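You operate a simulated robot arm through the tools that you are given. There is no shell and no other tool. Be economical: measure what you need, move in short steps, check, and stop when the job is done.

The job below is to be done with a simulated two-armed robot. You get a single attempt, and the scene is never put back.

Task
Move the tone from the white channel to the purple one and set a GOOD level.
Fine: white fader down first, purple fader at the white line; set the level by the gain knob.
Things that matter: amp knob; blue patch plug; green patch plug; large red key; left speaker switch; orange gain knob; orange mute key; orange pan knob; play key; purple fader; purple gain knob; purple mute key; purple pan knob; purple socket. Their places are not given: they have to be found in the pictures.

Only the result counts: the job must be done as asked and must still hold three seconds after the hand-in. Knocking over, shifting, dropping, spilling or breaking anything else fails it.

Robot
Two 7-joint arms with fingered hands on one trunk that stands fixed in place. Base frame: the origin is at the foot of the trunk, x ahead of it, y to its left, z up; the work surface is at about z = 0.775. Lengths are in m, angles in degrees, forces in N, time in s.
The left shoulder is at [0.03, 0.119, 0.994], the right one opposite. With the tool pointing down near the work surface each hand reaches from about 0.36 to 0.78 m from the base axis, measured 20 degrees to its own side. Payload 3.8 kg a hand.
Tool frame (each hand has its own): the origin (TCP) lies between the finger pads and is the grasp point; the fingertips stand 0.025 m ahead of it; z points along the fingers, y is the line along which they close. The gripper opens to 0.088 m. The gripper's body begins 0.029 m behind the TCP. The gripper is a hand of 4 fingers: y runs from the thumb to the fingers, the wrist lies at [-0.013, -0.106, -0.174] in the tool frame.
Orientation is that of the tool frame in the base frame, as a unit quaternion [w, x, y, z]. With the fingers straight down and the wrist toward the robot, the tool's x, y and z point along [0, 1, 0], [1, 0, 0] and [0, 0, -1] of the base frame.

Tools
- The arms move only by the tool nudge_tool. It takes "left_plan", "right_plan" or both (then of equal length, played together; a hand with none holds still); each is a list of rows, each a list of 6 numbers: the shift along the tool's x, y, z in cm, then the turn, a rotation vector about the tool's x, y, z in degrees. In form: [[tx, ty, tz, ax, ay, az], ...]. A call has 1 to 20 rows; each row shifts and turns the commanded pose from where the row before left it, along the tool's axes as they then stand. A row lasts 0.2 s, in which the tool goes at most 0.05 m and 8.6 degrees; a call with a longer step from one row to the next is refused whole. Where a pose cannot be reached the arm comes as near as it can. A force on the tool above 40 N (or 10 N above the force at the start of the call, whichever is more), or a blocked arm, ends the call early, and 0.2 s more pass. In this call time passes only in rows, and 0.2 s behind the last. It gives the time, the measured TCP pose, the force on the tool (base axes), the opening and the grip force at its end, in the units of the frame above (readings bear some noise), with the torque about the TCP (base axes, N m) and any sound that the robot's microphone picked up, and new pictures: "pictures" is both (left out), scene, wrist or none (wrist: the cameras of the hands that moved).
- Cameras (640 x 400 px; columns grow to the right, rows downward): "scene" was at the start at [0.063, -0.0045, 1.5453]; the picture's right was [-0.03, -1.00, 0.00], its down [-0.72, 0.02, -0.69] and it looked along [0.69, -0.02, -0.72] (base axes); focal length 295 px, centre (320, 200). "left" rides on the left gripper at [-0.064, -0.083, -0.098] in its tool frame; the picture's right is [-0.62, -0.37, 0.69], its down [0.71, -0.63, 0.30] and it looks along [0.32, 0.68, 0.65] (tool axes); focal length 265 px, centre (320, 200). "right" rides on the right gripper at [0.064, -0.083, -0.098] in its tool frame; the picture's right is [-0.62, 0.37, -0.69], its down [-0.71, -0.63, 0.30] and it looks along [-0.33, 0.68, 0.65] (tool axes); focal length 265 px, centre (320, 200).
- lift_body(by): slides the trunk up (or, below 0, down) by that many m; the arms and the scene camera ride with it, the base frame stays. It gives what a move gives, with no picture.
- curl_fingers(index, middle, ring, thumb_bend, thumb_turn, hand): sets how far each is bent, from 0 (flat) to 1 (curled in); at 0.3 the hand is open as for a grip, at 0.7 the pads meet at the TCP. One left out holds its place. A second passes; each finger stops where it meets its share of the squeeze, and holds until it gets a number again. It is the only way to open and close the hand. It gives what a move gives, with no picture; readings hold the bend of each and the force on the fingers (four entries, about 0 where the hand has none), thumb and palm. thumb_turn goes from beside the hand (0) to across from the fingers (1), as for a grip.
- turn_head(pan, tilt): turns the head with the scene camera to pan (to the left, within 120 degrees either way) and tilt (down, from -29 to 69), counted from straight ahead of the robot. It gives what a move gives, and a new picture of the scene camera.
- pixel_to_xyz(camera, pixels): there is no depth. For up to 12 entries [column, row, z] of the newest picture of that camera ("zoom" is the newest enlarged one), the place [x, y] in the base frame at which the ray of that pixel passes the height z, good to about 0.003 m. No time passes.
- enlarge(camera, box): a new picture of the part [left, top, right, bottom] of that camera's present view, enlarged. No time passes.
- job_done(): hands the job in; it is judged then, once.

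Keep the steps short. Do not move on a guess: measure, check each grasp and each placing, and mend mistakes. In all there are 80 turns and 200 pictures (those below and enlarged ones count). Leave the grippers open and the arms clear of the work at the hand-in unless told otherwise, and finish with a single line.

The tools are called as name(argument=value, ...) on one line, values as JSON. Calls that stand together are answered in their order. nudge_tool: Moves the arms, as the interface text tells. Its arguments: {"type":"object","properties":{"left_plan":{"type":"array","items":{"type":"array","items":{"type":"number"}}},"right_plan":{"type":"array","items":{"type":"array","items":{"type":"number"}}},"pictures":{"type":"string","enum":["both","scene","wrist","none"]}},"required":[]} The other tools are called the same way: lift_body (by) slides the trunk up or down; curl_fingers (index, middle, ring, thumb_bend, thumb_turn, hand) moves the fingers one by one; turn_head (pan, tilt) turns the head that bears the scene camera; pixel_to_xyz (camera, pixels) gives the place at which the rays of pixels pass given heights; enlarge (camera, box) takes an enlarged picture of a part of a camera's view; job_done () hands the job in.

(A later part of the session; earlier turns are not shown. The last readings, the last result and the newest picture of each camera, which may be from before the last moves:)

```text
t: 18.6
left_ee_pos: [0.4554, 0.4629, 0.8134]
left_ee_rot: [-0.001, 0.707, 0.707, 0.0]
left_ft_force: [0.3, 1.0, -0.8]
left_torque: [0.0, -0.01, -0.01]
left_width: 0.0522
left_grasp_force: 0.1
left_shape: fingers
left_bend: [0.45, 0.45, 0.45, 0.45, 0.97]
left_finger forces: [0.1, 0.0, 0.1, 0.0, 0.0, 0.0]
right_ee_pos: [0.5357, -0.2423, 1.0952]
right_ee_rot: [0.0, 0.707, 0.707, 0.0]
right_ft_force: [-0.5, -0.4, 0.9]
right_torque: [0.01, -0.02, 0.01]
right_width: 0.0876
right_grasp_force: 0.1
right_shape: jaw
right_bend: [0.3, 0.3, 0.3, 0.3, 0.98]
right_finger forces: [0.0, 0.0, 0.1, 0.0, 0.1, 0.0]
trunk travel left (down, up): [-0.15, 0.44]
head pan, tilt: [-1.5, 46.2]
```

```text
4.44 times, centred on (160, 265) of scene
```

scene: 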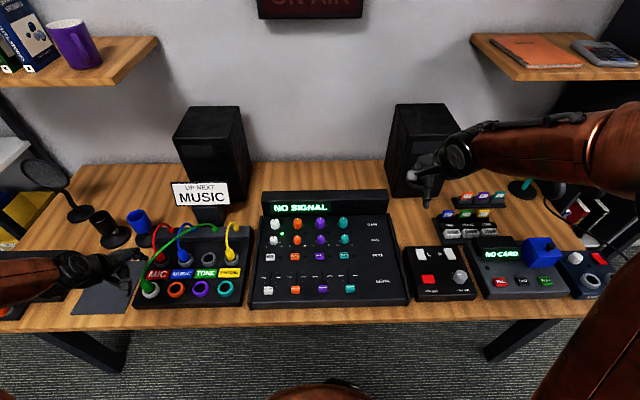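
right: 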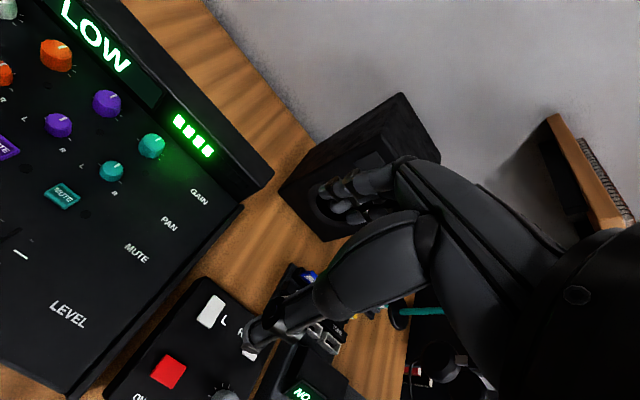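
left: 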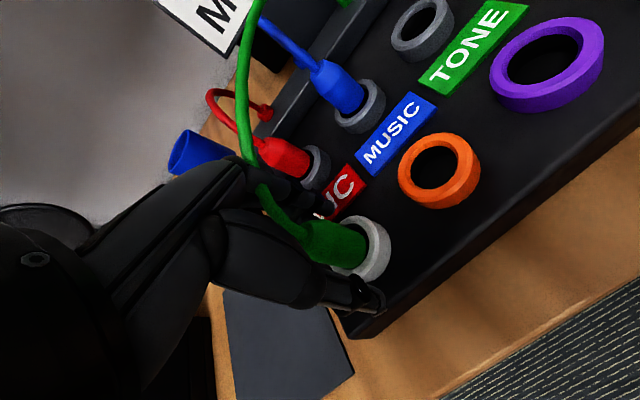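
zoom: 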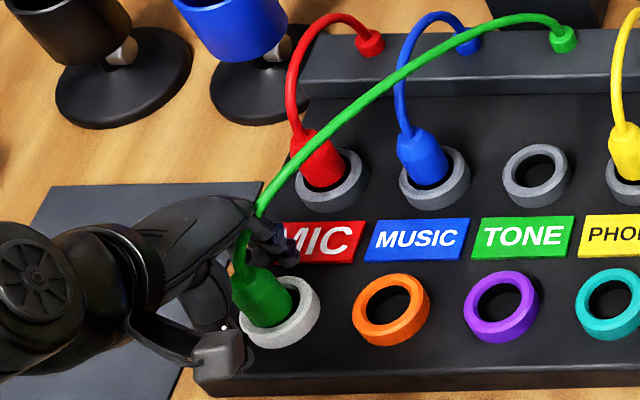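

By contact geometry (middle hit, ring grazed, index missed) the plug should now be centred on the thumb. I'll close again.

curl_fingers(hand="left", index=0.7, middle=0.7, ring=0.7, thumb_bend=0.7)

enlarge(camera="left", box=[220, 130, 460, 340])

```text
t: 19.6
left_ee_pos: [0.4575, 0.4633, 0.8146]
left_ee_rot: [0.0, 0.707, 0.707, 0.001]
left_ft_force: [10.9, 1.2, 7.8]
left_torque: [0.06, -0.39, -0.05]
left_width: 0.0146
left_grasp_force: 9.5
left_shape: fingers
left_bend: [0.61, 0.62, 0.7, 0.65, 0.97]
left_finger forces: [6.3, 9.3, 0.0, 0.1, 3.7, 0.0]
right_ee_pos: [0.5362, -0.2422, 1.0954]
right_ee_rot: [0.0, 0.708, 0.707, 0.0]
right_ft_force: [-0.3, 0.2, -0.4]
right_torque: [0.0, 0.01, 0.0]
right_width: 0.0877
right_grasp_force: 0.2
right_shape: jaw
right_bend: [0.3, 0.3, 0.3, 0.3, 0.98]
right_finger forces: [0.0, 0.0, 0.0, 0.0, 0.0, 0.0]
trunk travel left (down, up): [-0.15, 0.44]
head pan, tilt: [-1.5, 46.2]
```

```text
1.90 times, centred on (340, 235) of left
```

zoom: 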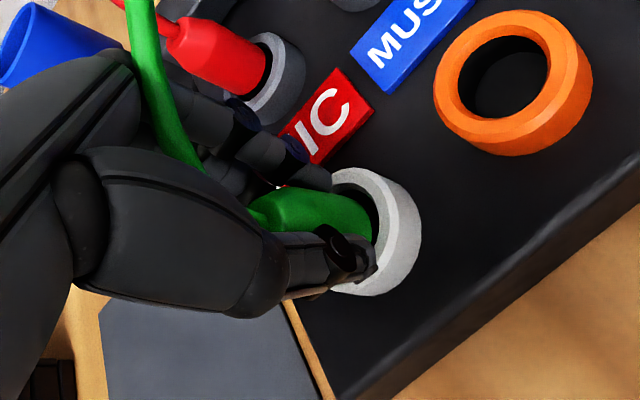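

The thumb carries 3.7 N and the fingers more, with 8 N upward, so the tips probably press the ring rim. I'll loosen, rise 0.5 cm, and re-grip.

curl_fingers(hand="left", index=0.5, middle=0.5, ring=0.5, thumb_bend=0.5)

nudge_tool(left_plan=[[0.2, 0, -0.6, 0, 0, 0]], pictures="none")

curl_fingers(hand="left", index=0.7, middle=0.7, ring=0.7, thumb_bend=0.75)

enlarge(camera="left", box=[220, 130, 460, 340])

```text
t: 20.6
left_ee_pos: [0.4562, 0.4634, 0.8131]
left_ee_rot: [-0.001, 0.707, 0.707, 0.0]
left_ft_force: [0.2, 1.1, 0.5]
left_torque: [-0.02, -0.01, -0.01]
left_width: 0.0411
left_grasp_force: 0.1
left_shape: fingers
left_bend: [0.5, 0.5, 0.5, 0.5, 0.97]
left_finger forces: [0.1, 0.1, 0.1, 0.0, 0.1, 0.1]
right_ee_pos: [0.5355, -0.2414, 1.0952]
right_ee_rot: [0.0, 0.708, 0.707, 0.0]
right_ft_force: [0.0, -0.3, 0.4]
right_torque: [0.0, -0.01, -0.02]
right_width: 0.0876
right_grasp_force: 0.1
right_shape: jaw
right_bend: [0.3, 0.3, 0.3, 0.3, 0.98]
right_finger forces: [0.0, 0.0, 0.0, 0.1, 0.0, 0.0]
trunk travel left (down, up): [-0.15, 0.44]
head pan, tilt: [-1.5, 46.2]
```

```text
t: 21.0
left_ee_pos: [0.4559, 0.4653, 0.8206]
left_ee_rot: [-0.002, 0.707, 0.707, 0.0]
left_ft_force: [-0.9, -0.8, -0.2]
left_torque: [0.0, 0.0, 0.04]
left_width: 0.041
left_grasp_force: 0.0
left_shape: fingers
left_bend: [0.5, 0.5, 0.5, 0.5, 0.97]
left_finger forces: [0.0, 0.0, 0.0, 0.0, 0.0, 0.0]
right_ee_pos: [0.5355, -0.2423, 1.0955]
right_ee_rot: [-0.001, 0.707, 0.707, 0.0]
right_ft_force: [-0.1, 0.4, 0.5]
right_torque: [0.01, 0.0, 0.0]
right_width: 0.0875
right_grasp_force: 0.0
right_shape: jaw
right_bend: [0.3, 0.3, 0.3, 0.3, 0.98]
right_finger forces: [0.1, 0.0, 0.1, 0.0, 0.0, 0.1]
trunk travel left (down, up): [-0.15, 0.44]
head pan, tilt: [-1.5, 46.2]
```

```text
t: 22.0
left_ee_pos: [0.4566, 0.4646, 0.8203]
left_ee_rot: [0.001, 0.708, 0.707, 0.0]
left_ft_force: [5.0, 1.1, 1.8]
left_torque: [0.04, -0.22, -0.03]
left_width: 0.0156
left_grasp_force: 11.0
left_shape: fingers
left_bend: [0.6, 0.64, 0.7, 0.66, 0.96]
left_finger forces: [7.5, 6.2, 0.0, 0.0, 8.4, 0.0]
right_ee_pos: [0.5359, -0.2425, 1.0945]
right_ee_rot: [0.0, 0.707, 0.707, 0.0]
right_ft_force: [-1.5, 0.7, 0.6]
right_torque: [-0.01, -0.02, -0.02]
right_width: 0.0877
right_grasp_force: 0.1
right_shape: jaw
right_bend: [0.3, 0.3, 0.3, 0.3, 0.98]
right_finger forces: [0.0, 0.0, 0.0, 0.1, 0.1, 0.0]
trunk travel left (down, up): [-0.15, 0.44]
head pan, tilt: [-1.5, 46.2]
```

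```text
1.90 times, centred on (340, 235) of left
```

zoom: 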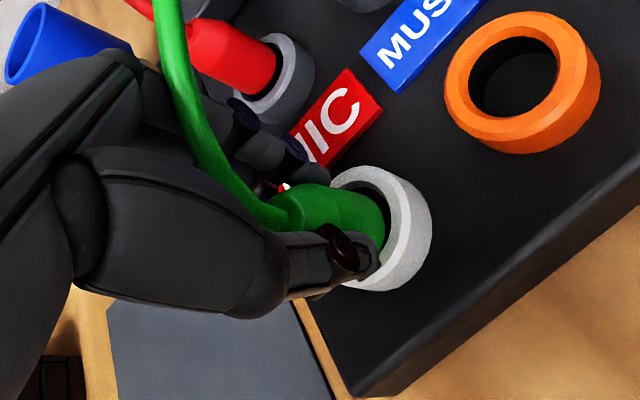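

The grip is balanced now (fingers 13.7 N, thumb 8.4 N). I'll pull straight up slowly.

nudge_tool(left_plan=[[0, 0, -0.4, 0, 0, 0], [0, 0, -0.4, 0, 0, 0], [0, 0, -0.4, 0, 0, 0], [0, 0, -0.6, 0, 0, 0], [0, 0, -0.8, 0, 0, 0], [0, 0, -1, 0, 0, 0], [0, 0, -1, 0, 0, 0]])

enlarge(camera="left", box=[220, 130, 460, 340])

enlarge(camera="scene", box=[100, 210, 240, 310])

```text
t: 23.6
left_ee_pos: [0.4558, 0.4626, 0.865]
left_ee_rot: [0.0, 0.708, 0.707, -0.001]
left_ft_force: [0.4, 0.2, -0.8]
left_torque: [-0.01, -0.03, 0.02]
left_width: 0.0155
left_grasp_force: 8.8
left_shape: fingers
left_bend: [0.6, 0.65, 0.7, 0.66, 0.96]
left_finger forces: [5.5, 3.9, 0.0, 0.0, 9.4, 0.0]
right_ee_pos: [0.5356, -0.2429, 1.0947]
right_ee_rot: [0.0, 0.707, 0.707, -0.001]
right_ft_force: [-0.3, -0.8, 0.6]
right_torque: [0.0, -0.02, -0.03]
right_width: 0.0873
right_grasp_force: 0.1
right_shape: jaw
right_bend: [0.3, 0.3, 0.3, 0.3, 0.98]
right_finger forces: [0.0, 0.0, 0.1, 0.0, 0.1, 0.0]
trunk travel left (down, up): [-0.15, 0.44]
head pan, tilt: [-1.5, 46.2]
```

scene: 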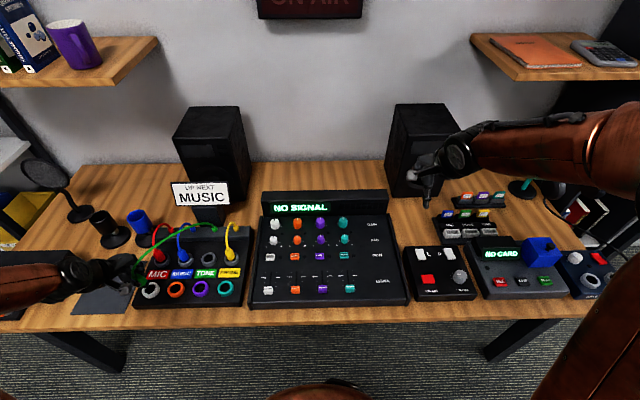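
left: 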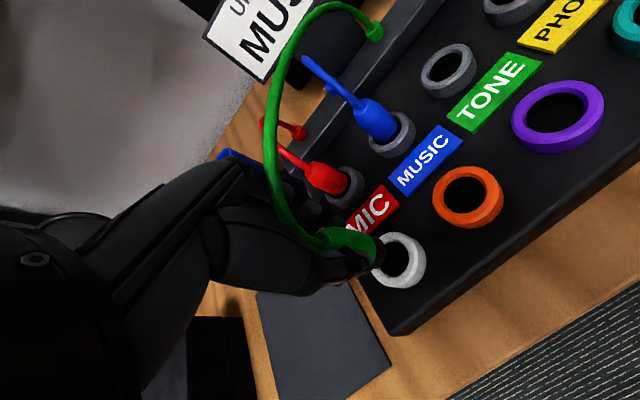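

```text
1.90 times, centred on (340, 235) of left
```

zoom: 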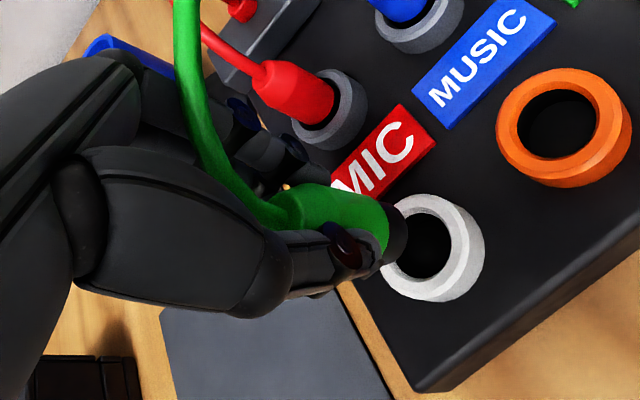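

```text
4.00 times, centred on (170, 260) of scene
```

zoom: 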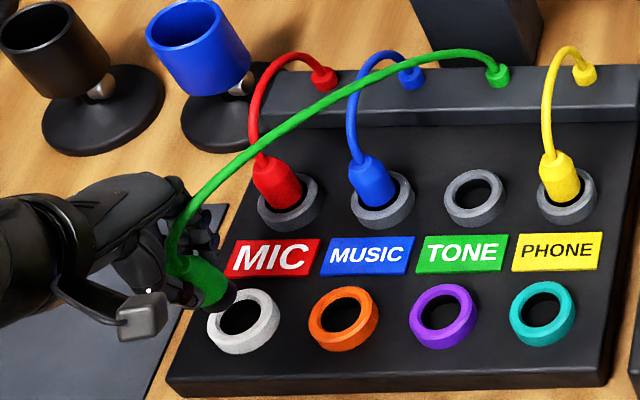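

The plug is out and held. In this view the white ring centre is at px (399, 260) at TCP z 0.865. I'll go up 2 cm, across −12.7 cm, and back to the same height, then line up the purple ring at the same pixel.

nudge_tool(left_plan=[[0, 0, -2, 0, 0, 0], [-3, 0, 0, 0, 0, 0], [-3, 0, 0, 0, 0, 0], [-3, 0, 0, 0, 0, 0], [-3, 0, 0, 0, 0, 0], [-0.7, 0, 0, 0, 0, 0], [0, 0, 1, 0, 0, 0], [0, 0, 1, 0, 0, 0]])

enlarge(camera="left", box=[220, 130, 460, 340])

enlarge(camera="scene", box=[130, 210, 270, 310])

```text
t: 25.4
left_ee_pos: [0.4547, 0.3373, 0.8656]
left_ee_rot: [0.0, 0.708, 0.706, 0.001]
left_ft_force: [-0.1, -0.2, 0.3]
left_torque: [0.01, 0.03, 0.0]
left_width: 0.0156
left_grasp_force: 9.5
left_shape: fingers
left_bend: [0.6, 0.65, 0.7, 0.66, 0.96]
left_finger forces: [5.4, 4.0, 0.0, 0.1, 9.2, 0.0]
right_ee_pos: [0.5348, -0.2412, 1.0942]
right_ee_rot: [0.0, 0.707, 0.707, 0.0]
right_ft_force: [-0.3, 0.1, 1.5]
right_torque: [0.06, 0.0, 0.03]
right_width: 0.0876
right_grasp_force: 0.0
right_shape: jaw
right_bend: [0.3, 0.3, 0.3, 0.3, 0.98]
right_finger forces: [0.1, 0.1, 0.0, 0.0, 0.1, 0.0]
trunk travel left (down, up): [-0.15, 0.44]
head pan, tilt: [-1.5, 46.2]
```

scene: 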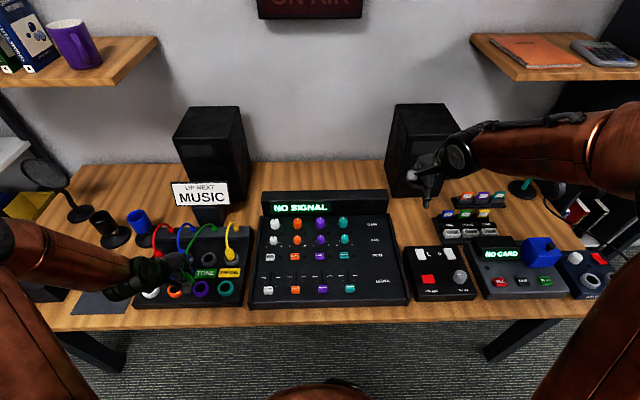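
left: 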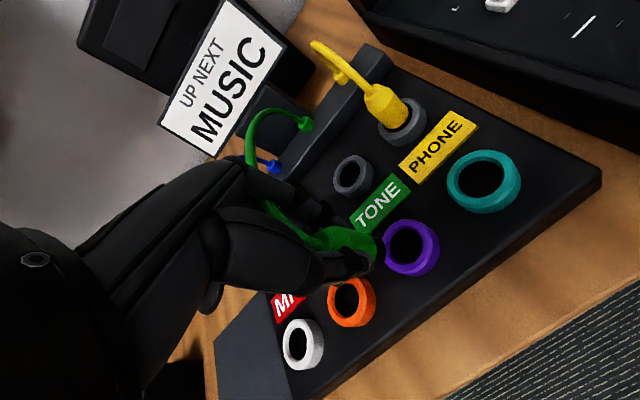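

```text
1.90 times, centred on (340, 235) of left
```

zoom: 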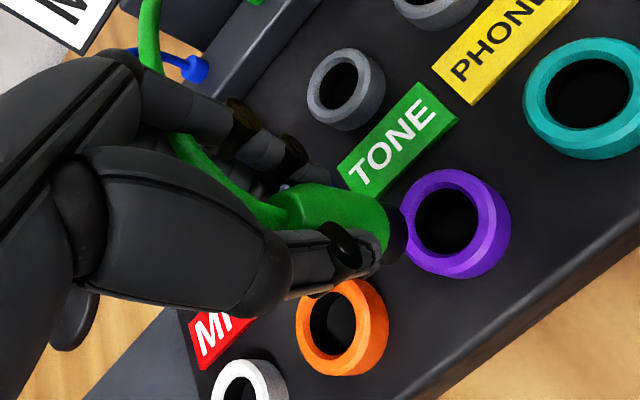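

```text
4.00 times, centred on (200, 260) of scene
```

zoom: 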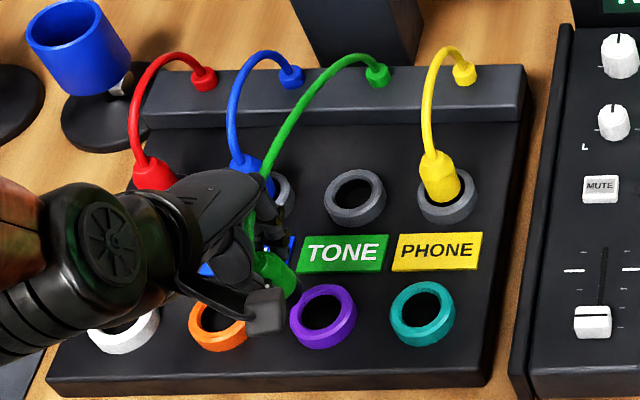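

The purple ring is at zoom (457, 223) against a target of (434, 248), so it needs about 1.2 cm more toward −y. I'll shift and recheck.

nudge_tool(left_plan=[[-1.2, 0, 0, 0, 0, 0]], pictures="none")

enlarge(camera="left", box=[220, 130, 460, 340])

```text
t: 25.8
left_ee_pos: [0.4551, 0.3265, 0.8643]
left_ee_rot: [-0.001, 0.708, 0.707, 0.0]
left_ft_force: [-1.0, 0.1, -1.0]
left_torque: [-0.02, 0.03, -0.04]
left_width: 0.0154
left_grasp_force: 9.3
left_shape: fingers
left_bend: [0.6, 0.65, 0.7, 0.66, 0.96]
left_finger forces: [5.5, 4.1, 0.1, 0.0, 9.3, 0.1]
right_ee_pos: [0.5358, -0.2432, 1.0956]
right_ee_rot: [0.0, 0.706, 0.708, -0.001]
right_ft_force: [0.8, -1.2, 1.0]
right_torque: [0.01, 0.0, -0.02]
right_width: 0.0877
right_grasp_force: 0.1
right_shape: jaw
right_bend: [0.3, 0.3, 0.3, 0.3, 0.98]
right_finger forces: [0.0, 0.1, 0.0, 0.0, 0.1, 0.0]
trunk travel left (down, up): [-0.15, 0.44]
head pan, tilt: [-1.5, 46.2]
```

```text
1.90 times, centred on (340, 235) of left
```

zoom: 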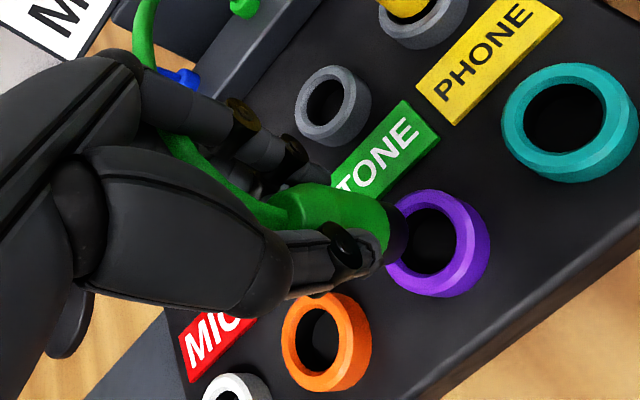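

It's nearly matched, with about 2 mm left. I'll shift −0.2 cm and descend 2 cm, then check.

nudge_tool(left_plan=[[-0.2, 0, 0, 0, 0, 0], [0, 0, 0.6, 0, 0, 0], [0, 0, 0.6, 0, 0, 0]], pictures="none")

enlarge(camera="left", box=[280, 170, 440, 310])

enlarge(camera="scene", box=[160, 235, 250, 305])

```text
t: 26.6
left_ee_pos: [0.4555, 0.3249, 0.8536]
left_ee_rot: [0.0, 0.708, 0.707, 0.0]
left_ft_force: [-0.1, -0.5, -1.3]
left_torque: [-0.01, 0.01, 0.0]
left_width: 0.0155
left_grasp_force: 9.4
left_shape: fingers
left_bend: [0.6, 0.65, 0.7, 0.66, 0.96]
left_finger forces: [5.5, 4.0, 0.0, 0.1, 9.4, 0.0]
right_ee_pos: [0.536, -0.2424, 1.0956]
right_ee_rot: [0.0, 0.707, 0.707, 0.001]
right_ft_force: [-1.0, 0.2, 0.4]
right_torque: [0.02, -0.02, 0.02]
right_width: 0.0876
right_grasp_force: 0.0
right_shape: jaw
right_bend: [0.3, 0.3, 0.3, 0.3, 0.98]
right_finger forces: [0.0, 0.1, 0.0, 0.0, 0.0, 0.1]
trunk travel left (down, up): [-0.15, 0.44]
head pan, tilt: [-1.5, 46.2]
```

```text
2.86 times, centred on (360, 240) of left
```

zoom: 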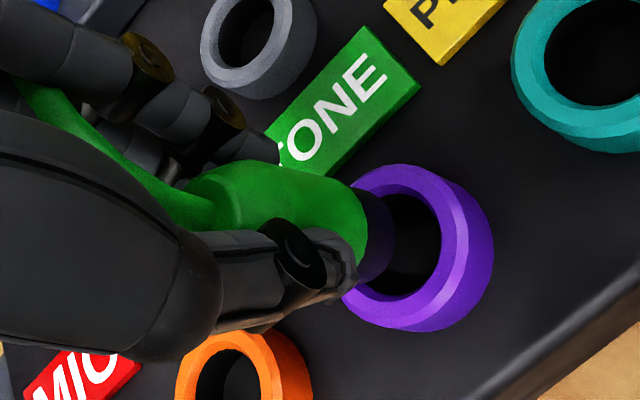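

```text
5.71 times, centred on (205, 270) of scene
```

zoom: 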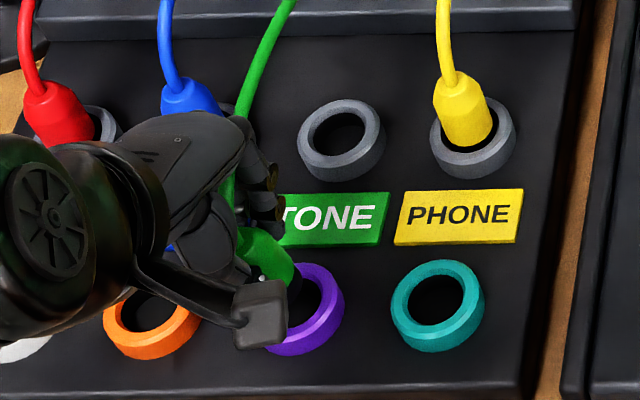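

The plug's tip points into the purple hole. I'll lower in small rows, watching force.

nudge_tool(left_plan=[[0, 0, 0.4, 0, 0, 0], [0, 0, 0.4, 0, 0, 0], [0, 0, 0.4, 0, 0, 0], [0, 0, 0.4, 0, 0, 0], [0, 0, 0.4, 0, 0, 0]], pictures="none")

enlarge(camera="left", box=[280, 170, 440, 310])

```text
t: 27.8
left_ee_pos: [0.4569, 0.3229, 0.8333]
left_ee_rot: [0.0, 0.708, 0.706, -0.001]
left_ft_force: [-0.2, 0.0, -1.3]
left_torque: [-0.01, -0.01, -0.05]
left_width: 0.0154
left_grasp_force: 9.5
left_shape: fingers
left_bend: [0.6, 0.65, 0.7, 0.66, 0.96]
left_finger forces: [5.4, 4.1, 0.0, 0.0, 9.3, 0.0]
right_ee_pos: [0.5371, -0.2425, 1.0945]
right_ee_rot: [0.0, 0.707, 0.707, 0.0]
right_ft_force: [-0.5, -0.1, -0.2]
right_torque: [0.0, 0.02, 0.0]
right_width: 0.0877
right_grasp_force: 0.0
right_shape: jaw
right_bend: [0.3, 0.3, 0.3, 0.3, 0.98]
right_finger forces: [0.1, 0.0, 0.0, 0.0, 0.1, 0.0]
trunk travel left (down, up): [-0.15, 0.44]
head pan, tilt: [-1.5, 46.2]
```

```text
2.86 times, centred on (360, 240) of left
```

zoom: 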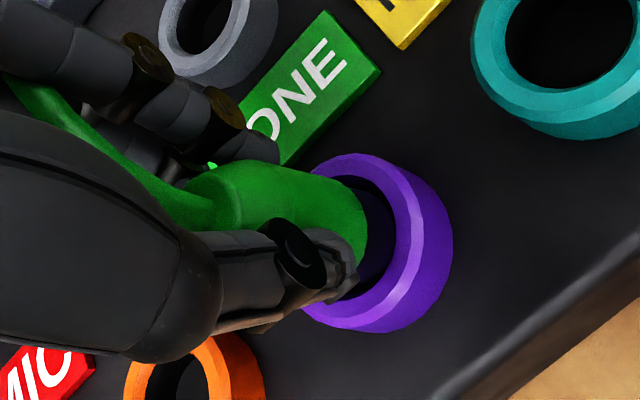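

No resistance, and the plug is entering the hole. I'll lower the remaining 1.3 cm.

nudge_tool(left_plan=[[0, 0, 0.4, 0, 0, 0], [0, 0, 0.4, 0, 0, 0], [0, 0, 0.3, 0, 0, 0], [0, 0, 0.3, 0, 0, 0]], pictures="scene")

enlarge(camera="left", box=[280, 170, 440, 310])

enlarge(camera="scene", box=[245, 185, 415, 310])

```text
t: 28.8
left_ee_pos: [0.4572, 0.3236, 0.8198]
left_ee_rot: [0.001, 0.707, 0.707, 0.0]
left_ft_force: [4.3, 0.9, 2.5]
left_torque: [0.05, -0.15, 0.0]
left_width: 0.0155
left_grasp_force: 11.0
left_shape: fingers
left_bend: [0.6, 0.65, 0.7, 0.66, 0.96]
left_finger forces: [7.4, 5.7, 0.1, 0.1, 8.7, 0.0]
right_ee_pos: [0.5358, -0.2421, 1.0958]
right_ee_rot: [-0.001, 0.707, 0.707, 0.0]
right_ft_force: [0.4, -0.6, -0.2]
right_torque: [0.03, -0.03, 0.02]
right_width: 0.0877
right_grasp_force: 0.1
right_shape: jaw
right_bend: [0.3, 0.3, 0.3, 0.3, 0.98]
right_finger forces: [0.1, 0.0, 0.1, 0.0, 0.0, 0.0]
trunk travel left (down, up): [-0.15, 0.44]
head pan, tilt: [-1.5, 46.2]
```

scene: 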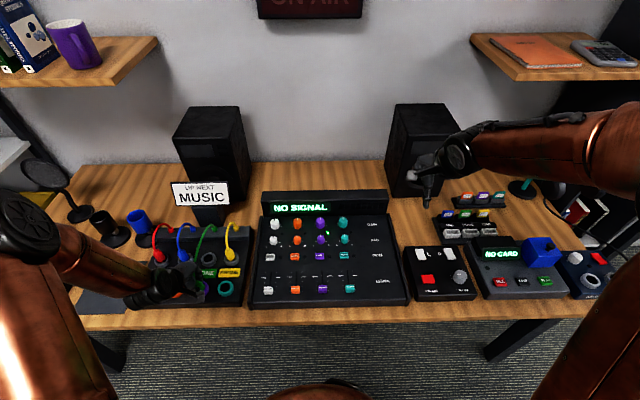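

```text
2.86 times, centred on (360, 240) of left
```

zoom: 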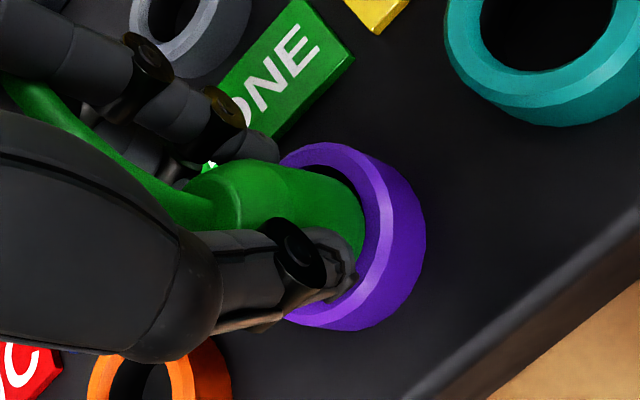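

```text
3.20 times, centred on (330, 248) of scene
```

zoom: 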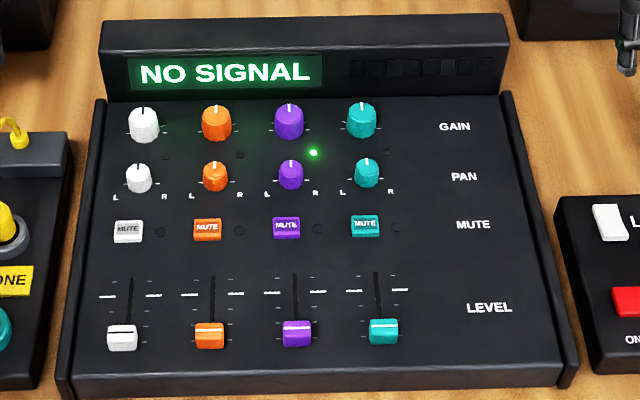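

The purple channel lamp is lit, so the plug is in. I'll open the hand and rise clear.

curl_fingers(hand="left", index=0.4, middle=0.4, ring=0.4, thumb_bend=0.4)

nudge_tool(left_plan=[[0, 0, -1, 0, 0, 0], [0, 0, -2, 0, 0, 0], [0, 0, -3, 0, 0, 0], [0, 0, -4, 0, 0, 0], [0, 0, -4, 0, 0, 0], [0, -1, -4, 0, 0, 0], [3, -1, 0, 0, 0, 0], [4, 0, 0, 0, 0, 0], [4, 0, 0, 0, 0, 0]])

enlarge(camera="scene", box=[120, 210, 260, 310])

```text
t: 29.8
left_ee_pos: [0.4567, 0.3228, 0.8209]
left_ee_rot: [0.0, 0.707, 0.707, 0.0]
left_ft_force: [-0.8, 0.2, -0.2]
left_torque: [0.02, 0.0, -0.01]
left_width: 0.0632
left_grasp_force: 0.1
left_shape: fingers
left_bend: [0.4, 0.4, 0.4, 0.4, 0.97]
left_finger forces: [0.1, 0.0, 0.0, 0.0, 0.0, 0.1]
right_ee_pos: [0.5354, -0.2417, 1.0938]
right_ee_rot: [0.001, 0.707, 0.707, 0.0]
right_ft_force: [0.1, -0.2, -1.0]
right_torque: [0.02, -0.03, -0.01]
right_width: 0.0878
right_grasp_force: 0.1
right_shape: jaw
right_bend: [0.3, 0.3, 0.3, 0.3, 0.98]
right_finger forces: [0.1, 0.0, 0.0, 0.1, 0.1, 0.1]
trunk travel left (down, up): [-0.15, 0.44]
head pan, tilt: [-1.5, 46.2]
```

```text
t: 31.8
left_ee_pos: [0.4367, 0.4318, 1.0008]
left_ee_rot: [-0.001, 0.707, 0.707, 0.001]
left_ft_force: [-0.5, 0.4, 0.0]
left_torque: [0.02, 0.03, 0.01]
left_width: 0.0631
left_grasp_force: 0.1
left_shape: fingers
left_bend: [0.4, 0.4, 0.4, 0.4, 0.97]
left_finger forces: [0.0, 0.1, 0.0, 0.0, 0.0, 0.1]
right_ee_pos: [0.536, -0.2404, 1.0959]
right_ee_rot: [0.0, 0.707, 0.707, -0.001]
right_ft_force: [-0.4, -0.1, 0.2]
right_torque: [-0.03, -0.02, -0.03]
right_width: 0.0874
right_grasp_force: 0.0
right_shape: jaw
right_bend: [0.3, 0.3, 0.3, 0.3, 0.98]
right_finger forces: [0.0, 0.0, 0.0, 0.0, 0.0, 0.0]
trunk travel left (down, up): [-0.15, 0.44]
head pan, tilt: [-1.5, 46.2]
```

scene: 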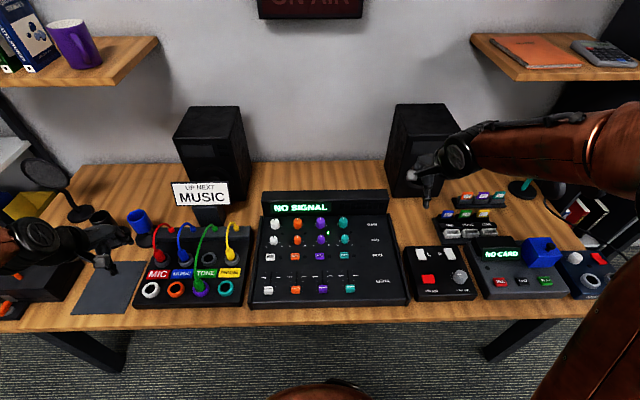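
left: 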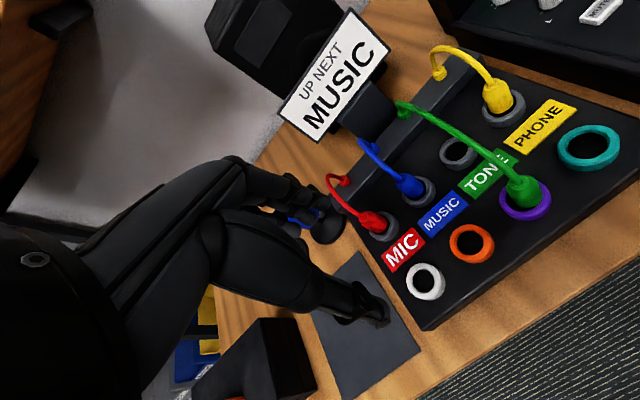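

```text
4.00 times, centred on (190, 260) of scene
```

zoom: 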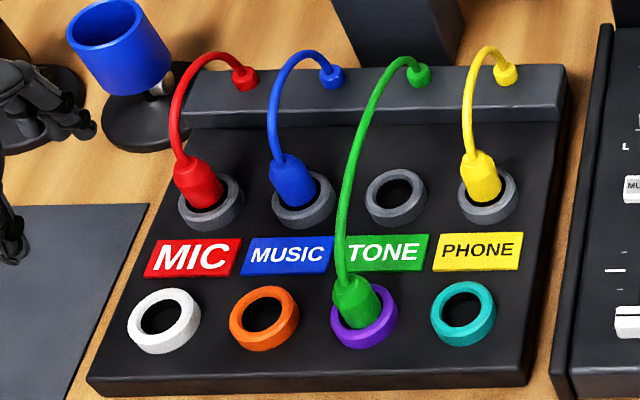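

The plug is seated in the purple ring. Now the right hand: half-close and go over the purple fader at about (0.447, −0.018).

curl_fingers(hand="right", index=0.5, middle=0.5, ring=0.5, thumb_bend=0.5)

nudge_tool(right_plan=[[3.2, -1.2, 1, 0, 0, 0], [3.2, -1.2, 2, 0, 0, 0], [3.2, -1.2, 3, 0, 0, 0], [3.2, -1.2, 3, 0, 0, 0], [3.2, -1.2, 3, 0, 0, 0], [3.2, -1.2, 3, 0, 0, 0], [3.2, -1.2, 3, 0, 0, 0]])

enlarge(camera="right", box=[100, 130, 420, 330])

```text
t: 32.8
left_ee_pos: [0.4364, 0.4312, 1.0034]
left_ee_rot: [0.001, 0.707, 0.707, 0.0]
left_ft_force: [-0.4, 0.0, -0.5]
left_torque: [-0.02, -0.02, 0.02]
left_width: 0.063
left_grasp_force: 0.0
left_shape: fingers
left_bend: [0.4, 0.4, 0.4, 0.4, 0.97]
left_finger forces: [0.1, 0.0, 0.0, 0.0, 0.1, 0.0]
right_ee_pos: [0.5349, -0.242, 1.0951]
right_ee_rot: [-0.001, 0.707, 0.708, 0.0]
right_ft_force: [-0.1, 0.4, 0.3]
right_torque: [0.0, 0.01, 0.05]
right_width: 0.0421
right_grasp_force: 0.0
right_shape: fingers
right_bend: [0.5, 0.5, 0.5, 0.5, 0.98]
right_finger forces: [0.0, 0.0, 0.0, 0.0, 0.0, 0.1]
trunk travel left (down, up): [-0.15, 0.44]
head pan, tilt: [-1.5, 46.2]
```

```text
t: 34.4
left_ee_pos: [0.4372, 0.4317, 1.0016]
left_ee_rot: [-0.001, 0.707, 0.707, 0.001]
left_ft_force: [1.1, 0.3, 0.8]
left_torque: [-0.02, -0.02, -0.03]
left_width: 0.063
left_grasp_force: 0.1
left_shape: fingers
left_bend: [0.4, 0.4, 0.4, 0.4, 0.97]
left_finger forces: [0.0, 0.0, 0.0, 0.0, 0.0, 0.0]
right_ee_pos: [0.4521, -0.019, 0.9145]
right_ee_rot: [0.0, 0.708, 0.706, 0.0]
right_ft_force: [-0.3, 0.2, -0.2]
right_torque: [-0.02, 0.0, 0.05]
right_width: 0.042
right_grasp_force: 0.0
right_shape: fingers
right_bend: [0.5, 0.5, 0.5, 0.5, 0.98]
right_finger forces: [0.0, 0.1, 0.0, 0.0, 0.0, 0.0]
trunk travel left (down, up): [-0.15, 0.44]
head pan, tilt: [-1.5, 46.2]
```

scene: 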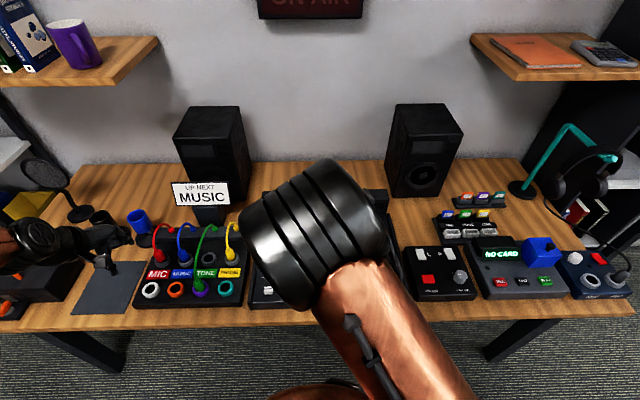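
right: 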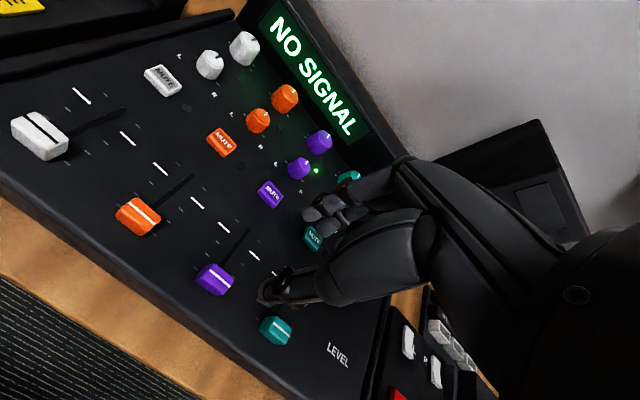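

```text
2.00 times, centred on (260, 230) of right
```

zoom: 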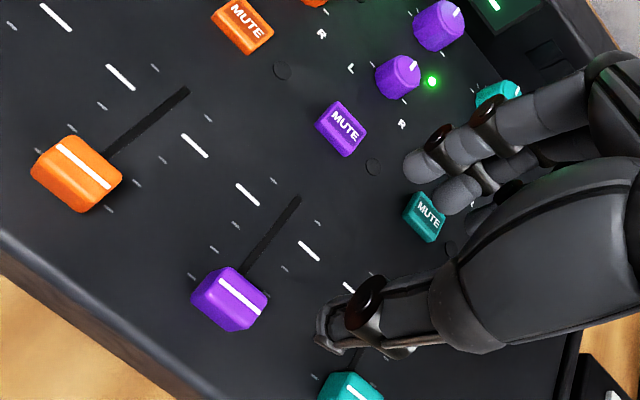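

By projection the cap is at (0.441, −0.018), aligned in y. I'll shift back 0.9 cm and descend to z≈0.815.

nudge_tool(right_plan=[[0, -0.9, 2, 0, 0, 0], [0, 0, 3, 0, 0, 0], [0, 0, 3, 0, 0, 0], [0, 0, 1, 0, 0, 0], [0, 0, 0.8, 0, 0, 0]], pictures="wrist")

enlarge(camera="right", box=[160, 150, 400, 300])

```text
t: 35.6
left_ee_pos: [0.4361, 0.4304, 1.0027]
left_ee_rot: [0.0, 0.707, 0.707, 0.0]
left_ft_force: [0.6, -0.2, -0.3]
left_torque: [0.02, 0.0, -0.01]
left_width: 0.063
left_grasp_force: 0.1
left_shape: fingers
left_bend: [0.4, 0.4, 0.4, 0.4, 0.97]
left_finger forces: [0.0, 0.0, 0.0, 0.1, 0.1, 0.0]
right_ee_pos: [0.4416, -0.0198, 0.8188]
right_ee_rot: [0.0, 0.707, 0.707, 0.0]
right_ft_force: [-1.0, 1.7, 0.3]
right_torque: [-0.02, 0.02, 0.02]
right_width: 0.0421
right_grasp_force: 0.0
right_shape: fingers
right_bend: [0.5, 0.5, 0.5, 0.5, 0.98]
right_finger forces: [0.0, 0.1, 0.1, 0.0, 0.0, 0.0]
trunk travel left (down, up): [-0.15, 0.44]
head pan, tilt: [-1.5, 46.2]
```

right: 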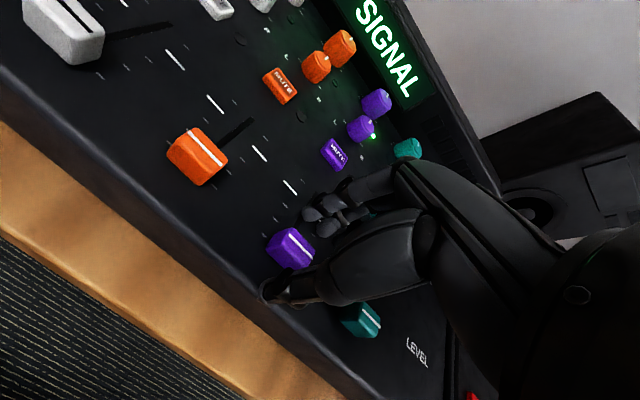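

```text
2.67 times, centred on (280, 225) of right
```

zoom: 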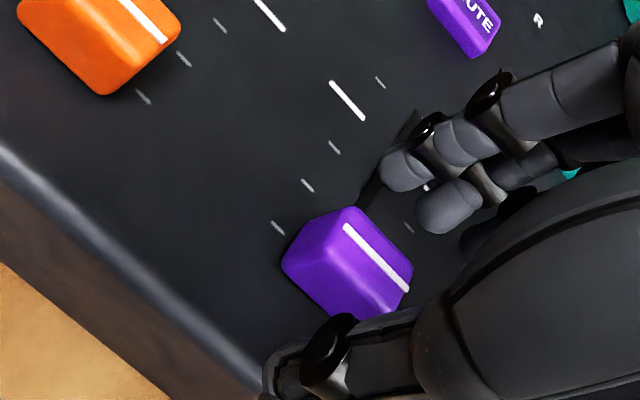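

The cap sits between thumb and fingers. I'll lower 1.4 cm, then push +x 4 cm.

nudge_tool(right_plan=[[0, 0, 0.7, 0, 0, 0], [0, 0, 0.7, 0, 0, 0], [0, 0.6, 0, 0, 0, 0], [0, 0.7, 0, 0, 0, 0], [0, 0.7, 0, 0, 0, 0], [0, 0.7, 0, 0, 0, 0], [0, 0.7, 0, 0, 0, 0], [0, 0.6, 0, 0, 0, 0]], pictures="wrist")

enlarge(camera="right", box=[160, 150, 400, 300])

```text
t: 37.4
left_ee_pos: [0.4357, 0.431, 1.0015]
left_ee_rot: [-0.001, 0.707, 0.707, -0.001]
left_ft_force: [0.0, -0.3, 0.3]
left_torque: [-0.02, 0.03, 0.02]
left_width: 0.0632
left_grasp_force: 0.0
left_shape: fingers
left_bend: [0.4, 0.4, 0.4, 0.4, 0.97]
left_finger forces: [0.0, 0.0, 0.0, 0.0, 0.0, 0.0]
right_ee_pos: [0.4818, -0.0213, 0.8034]
right_ee_rot: [0.001, 0.708, 0.707, 0.0]
right_ft_force: [-2.4, -1.0, 2.9]
right_torque: [0.01, 0.0, 0.02]
right_width: 0.0439
right_grasp_force: 1.7
right_shape: fingers
right_bend: [0.5, 0.51, 0.5, 0.48, 0.97]
right_finger forces: [0.0, 2.9, 0.1, 0.0, 1.4, 0.0]
trunk travel left (down, up): [-0.15, 0.44]
head pan, tilt: [-1.5, 46.2]
```

right: 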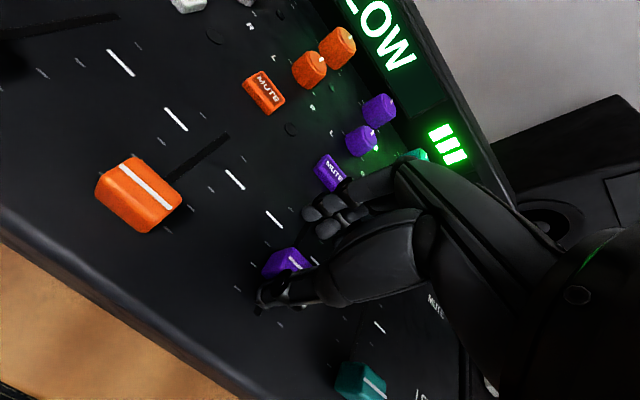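

```text
2.67 times, centred on (280, 225) of right
```

zoom: 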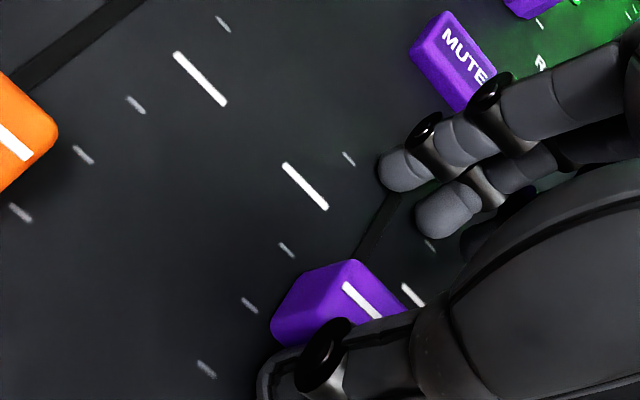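

The display reads LOW with 3 bars. The cap's index is still about 1.5 cm short of the dashes and the fingertips touch the rising panel. I'll go up 0.3 and push 1.1 cm.

nudge_tool(right_plan=[[0, 0, -0.3, 0, 0, 0], [0, 0.4, 0, 0, 0, 0], [0, 0.4, 0, 0, 0, 0], [0, 0.3, 0, 0, 0, 0]], pictures="wrist")

enlarge(camera="right", box=[160, 150, 400, 300])

```text
t: 38.4
left_ee_pos: [0.4353, 0.4307, 1.0014]
left_ee_rot: [0.0, 0.708, 0.707, 0.0]
left_ft_force: [-0.2, 1.1, -0.2]
left_torque: [0.01, 0.01, 0.02]
left_width: 0.0632
left_grasp_force: 0.0
left_shape: fingers
left_bend: [0.4, 0.4, 0.4, 0.4, 0.97]
left_finger forces: [0.1, 0.1, 0.0, 0.0, 0.0, 0.0]
right_ee_pos: [0.4939, -0.021, 0.8063]
right_ee_rot: [0.0, 0.708, 0.706, 0.0]
right_ft_force: [-0.5, 1.1, 0.0]
right_torque: [-0.03, -0.03, -0.01]
right_width: 0.044
right_grasp_force: 0.6
right_shape: fingers
right_bend: [0.5, 0.5, 0.5, 0.48, 0.97]
right_finger forces: [0.0, 0.1, 0.0, 0.0, 1.3, 0.0]
trunk travel left (down, up): [-0.15, 0.44]
head pan, tilt: [-1.5, 46.2]
```

right: 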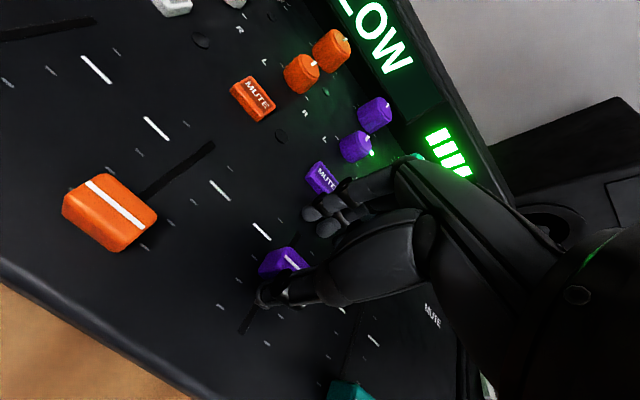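

```text
2.67 times, centred on (280, 225) of right
```

zoom: 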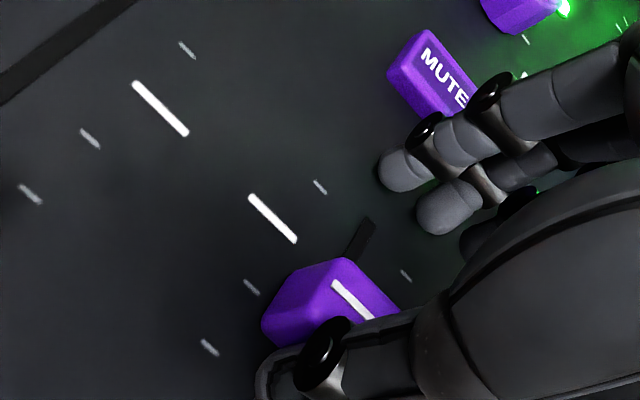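

Compared with how the white cap looked when on its line (mirrored view), I estimate 0.5–1 cm left. I'll push 0.5 cm and look again.

nudge_tool(right_plan=[[0, 0.25, 0, 0, 0, 0], [0, 0.25, 0, 0, 0, 0]], pictures="wrist")

enlarge(camera="right", box=[160, 150, 400, 300])

turn_head(pan=-1.5, tilt=60)

```text
t: 39.0
left_ee_pos: [0.4358, 0.4306, 1.0029]
left_ee_rot: [-0.001, 0.707, 0.707, 0.0]
left_ft_force: [0.7, -0.6, -0.1]
left_torque: [0.01, -0.03, -0.02]
left_width: 0.0632
left_grasp_force: 0.1
left_shape: fingers
left_bend: [0.4, 0.4, 0.4, 0.4, 0.97]
left_finger forces: [0.0, 0.0, 0.1, 0.0, 0.0, 0.1]
right_ee_pos: [0.4989, -0.022, 0.8076]
right_ee_rot: [0.0, 0.708, 0.706, 0.0]
right_ft_force: [-0.8, -0.7, -0.7]
right_torque: [0.0, -0.01, 0.0]
right_width: 0.0438
right_grasp_force: 0.0
right_shape: fingers
right_bend: [0.5, 0.5, 0.5, 0.48, 0.97]
right_finger forces: [0.1, 0.0, 0.0, 0.0, 1.2, 0.1]
trunk travel left (down, up): [-0.15, 0.44]
head pan, tilt: [-1.5, 46.2]
```

right: 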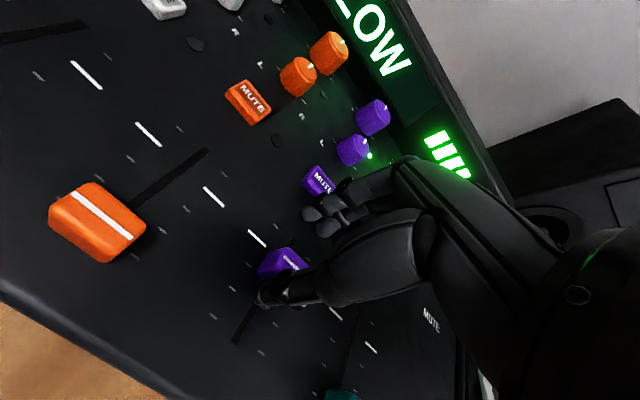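

```text
2.67 times, centred on (280, 225) of right
```

zoom: 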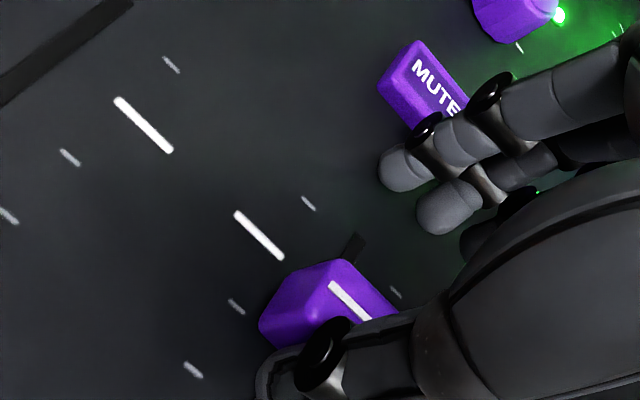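

```text
t: 39.8
left_ee_pos: [0.4358, 0.4303, 1.0014]
left_ee_rot: [0.0, 0.707, 0.707, -0.001]
left_ft_force: [0.2, 0.5, 0.5]
left_torque: [-0.02, -0.01, -0.02]
left_width: 0.0632
left_grasp_force: 0.0
left_shape: fingers
left_bend: [0.4, 0.4, 0.4, 0.4, 0.97]
left_finger forces: [0.0, 0.0, 0.1, 0.0, 0.1, 0.0]
right_ee_pos: [0.4975, -0.0208, 0.8078]
right_ee_rot: [-0.001, 0.707, 0.707, 0.0]
right_ft_force: [-1.1, 0.1, -0.6]
right_torque: [0.03, 0.01, 0.01]
right_width: 0.0435
right_grasp_force: 0.1
right_shape: fingers
right_bend: [0.5, 0.5, 0.5, 0.49, 0.97]
right_finger forces: [0.0, 0.0, 0.0, 0.0, 0.8, 0.1]
trunk travel left (down, up): [-0.15, 0.44]
head pan, tilt: [-1.5, 60.0]
```

scene: 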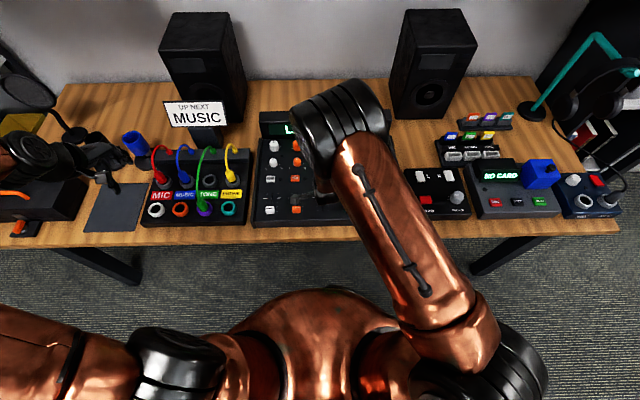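

My view is blocked by the right arm. I'll back the thumb off, rise, move the right arm aside, and restore the head to check.

nudge_tool(right_plan=[[0, -0.6, 0, 0, 0, 0], [0, 0, -3, 0, 0, 0], [0, 0, -4, 0, 0, 0], [-3, 0, -3, 0, 0, 0], [-4.5, 0, 0, 0, 0, 0], [-4.5, 0, 0, 0, 0, 0], [-4.5, 0, 0, 0, 0, 0], [-4.5, 0, 0, 0, 0, 0]], pictures="none")

turn_head(pan=-1.5, tilt=46.2)

enlarge(camera="scene", box=[255, 235, 375, 305])

```text
t: 41.6
left_ee_pos: [0.4358, 0.4296, 1.0027]
left_ee_rot: [-0.001, 0.707, 0.707, 0.001]
left_ft_force: [-0.7, -0.4, -0.1]
left_torque: [0.02, -0.02, 0.01]
left_width: 0.0632
left_grasp_force: 0.1
left_shape: fingers
left_bend: [0.4, 0.4, 0.4, 0.4, 0.97]
left_finger forces: [0.1, 0.0, 0.0, 0.0, 0.1, 0.1]
right_ee_pos: [0.4889, -0.233, 0.9063]
right_ee_rot: [-0.001, 0.707, 0.707, 0.0]
right_ft_force: [0.8, 0.2, 0.5]
right_torque: [-0.01, 0.0, -0.01]
right_width: 0.0423
right_grasp_force: 0.2
right_shape: fingers
right_bend: [0.5, 0.5, 0.5, 0.5, 0.97]
right_finger forces: [0.0, 0.0, 0.0, 0.0, 0.1, 0.1]
trunk travel left (down, up): [-0.15, 0.44]
head pan, tilt: [-1.5, 60.0]
```

```text
t: 42.3
left_ee_pos: [0.4374, 0.4314, 1.002]
left_ee_rot: [0.0, 0.707, 0.708, 0.0]
left_ft_force: [-0.7, -0.2, 0.3]
left_torque: [0.0, -0.01, 0.0]
left_width: 0.0632
left_grasp_force: 0.0
left_shape: fingers
left_bend: [0.4, 0.4, 0.4, 0.4, 0.97]
left_finger forces: [0.0, 0.0, 0.0, 0.1, 0.0, 0.0]
right_ee_pos: [0.491, -0.2312, 0.9078]
right_ee_rot: [0.0, 0.707, 0.707, 0.001]
right_ft_force: [0.0, 0.4, 0.0]
right_torque: [-0.01, 0.01, 0.0]
right_width: 0.0425
right_grasp_force: 0.1
right_shape: fingers
right_bend: [0.5, 0.5, 0.5, 0.5, 0.97]
right_finger forces: [0.1, 0.1, 0.1, 0.0, 0.0, 0.0]
trunk travel left (down, up): [-0.15, 0.44]
head pan, tilt: [-1.5, 46.2]
```

scene: 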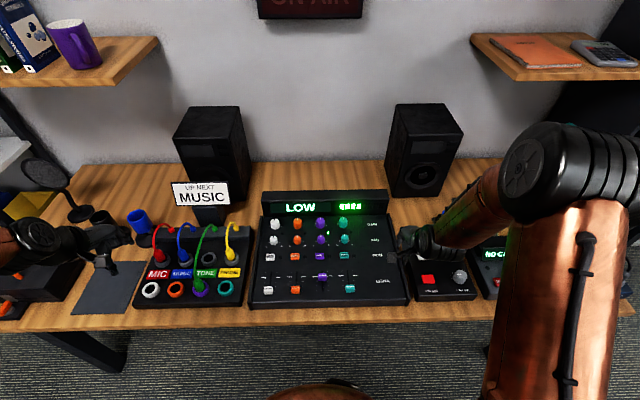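

```text
5.33 times, centred on (315, 270) of scene
```

zoom: 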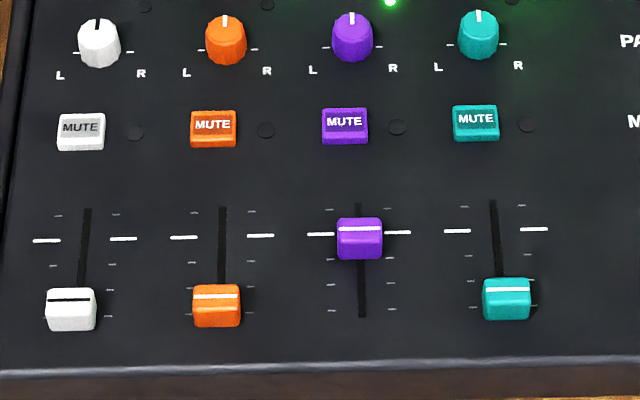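

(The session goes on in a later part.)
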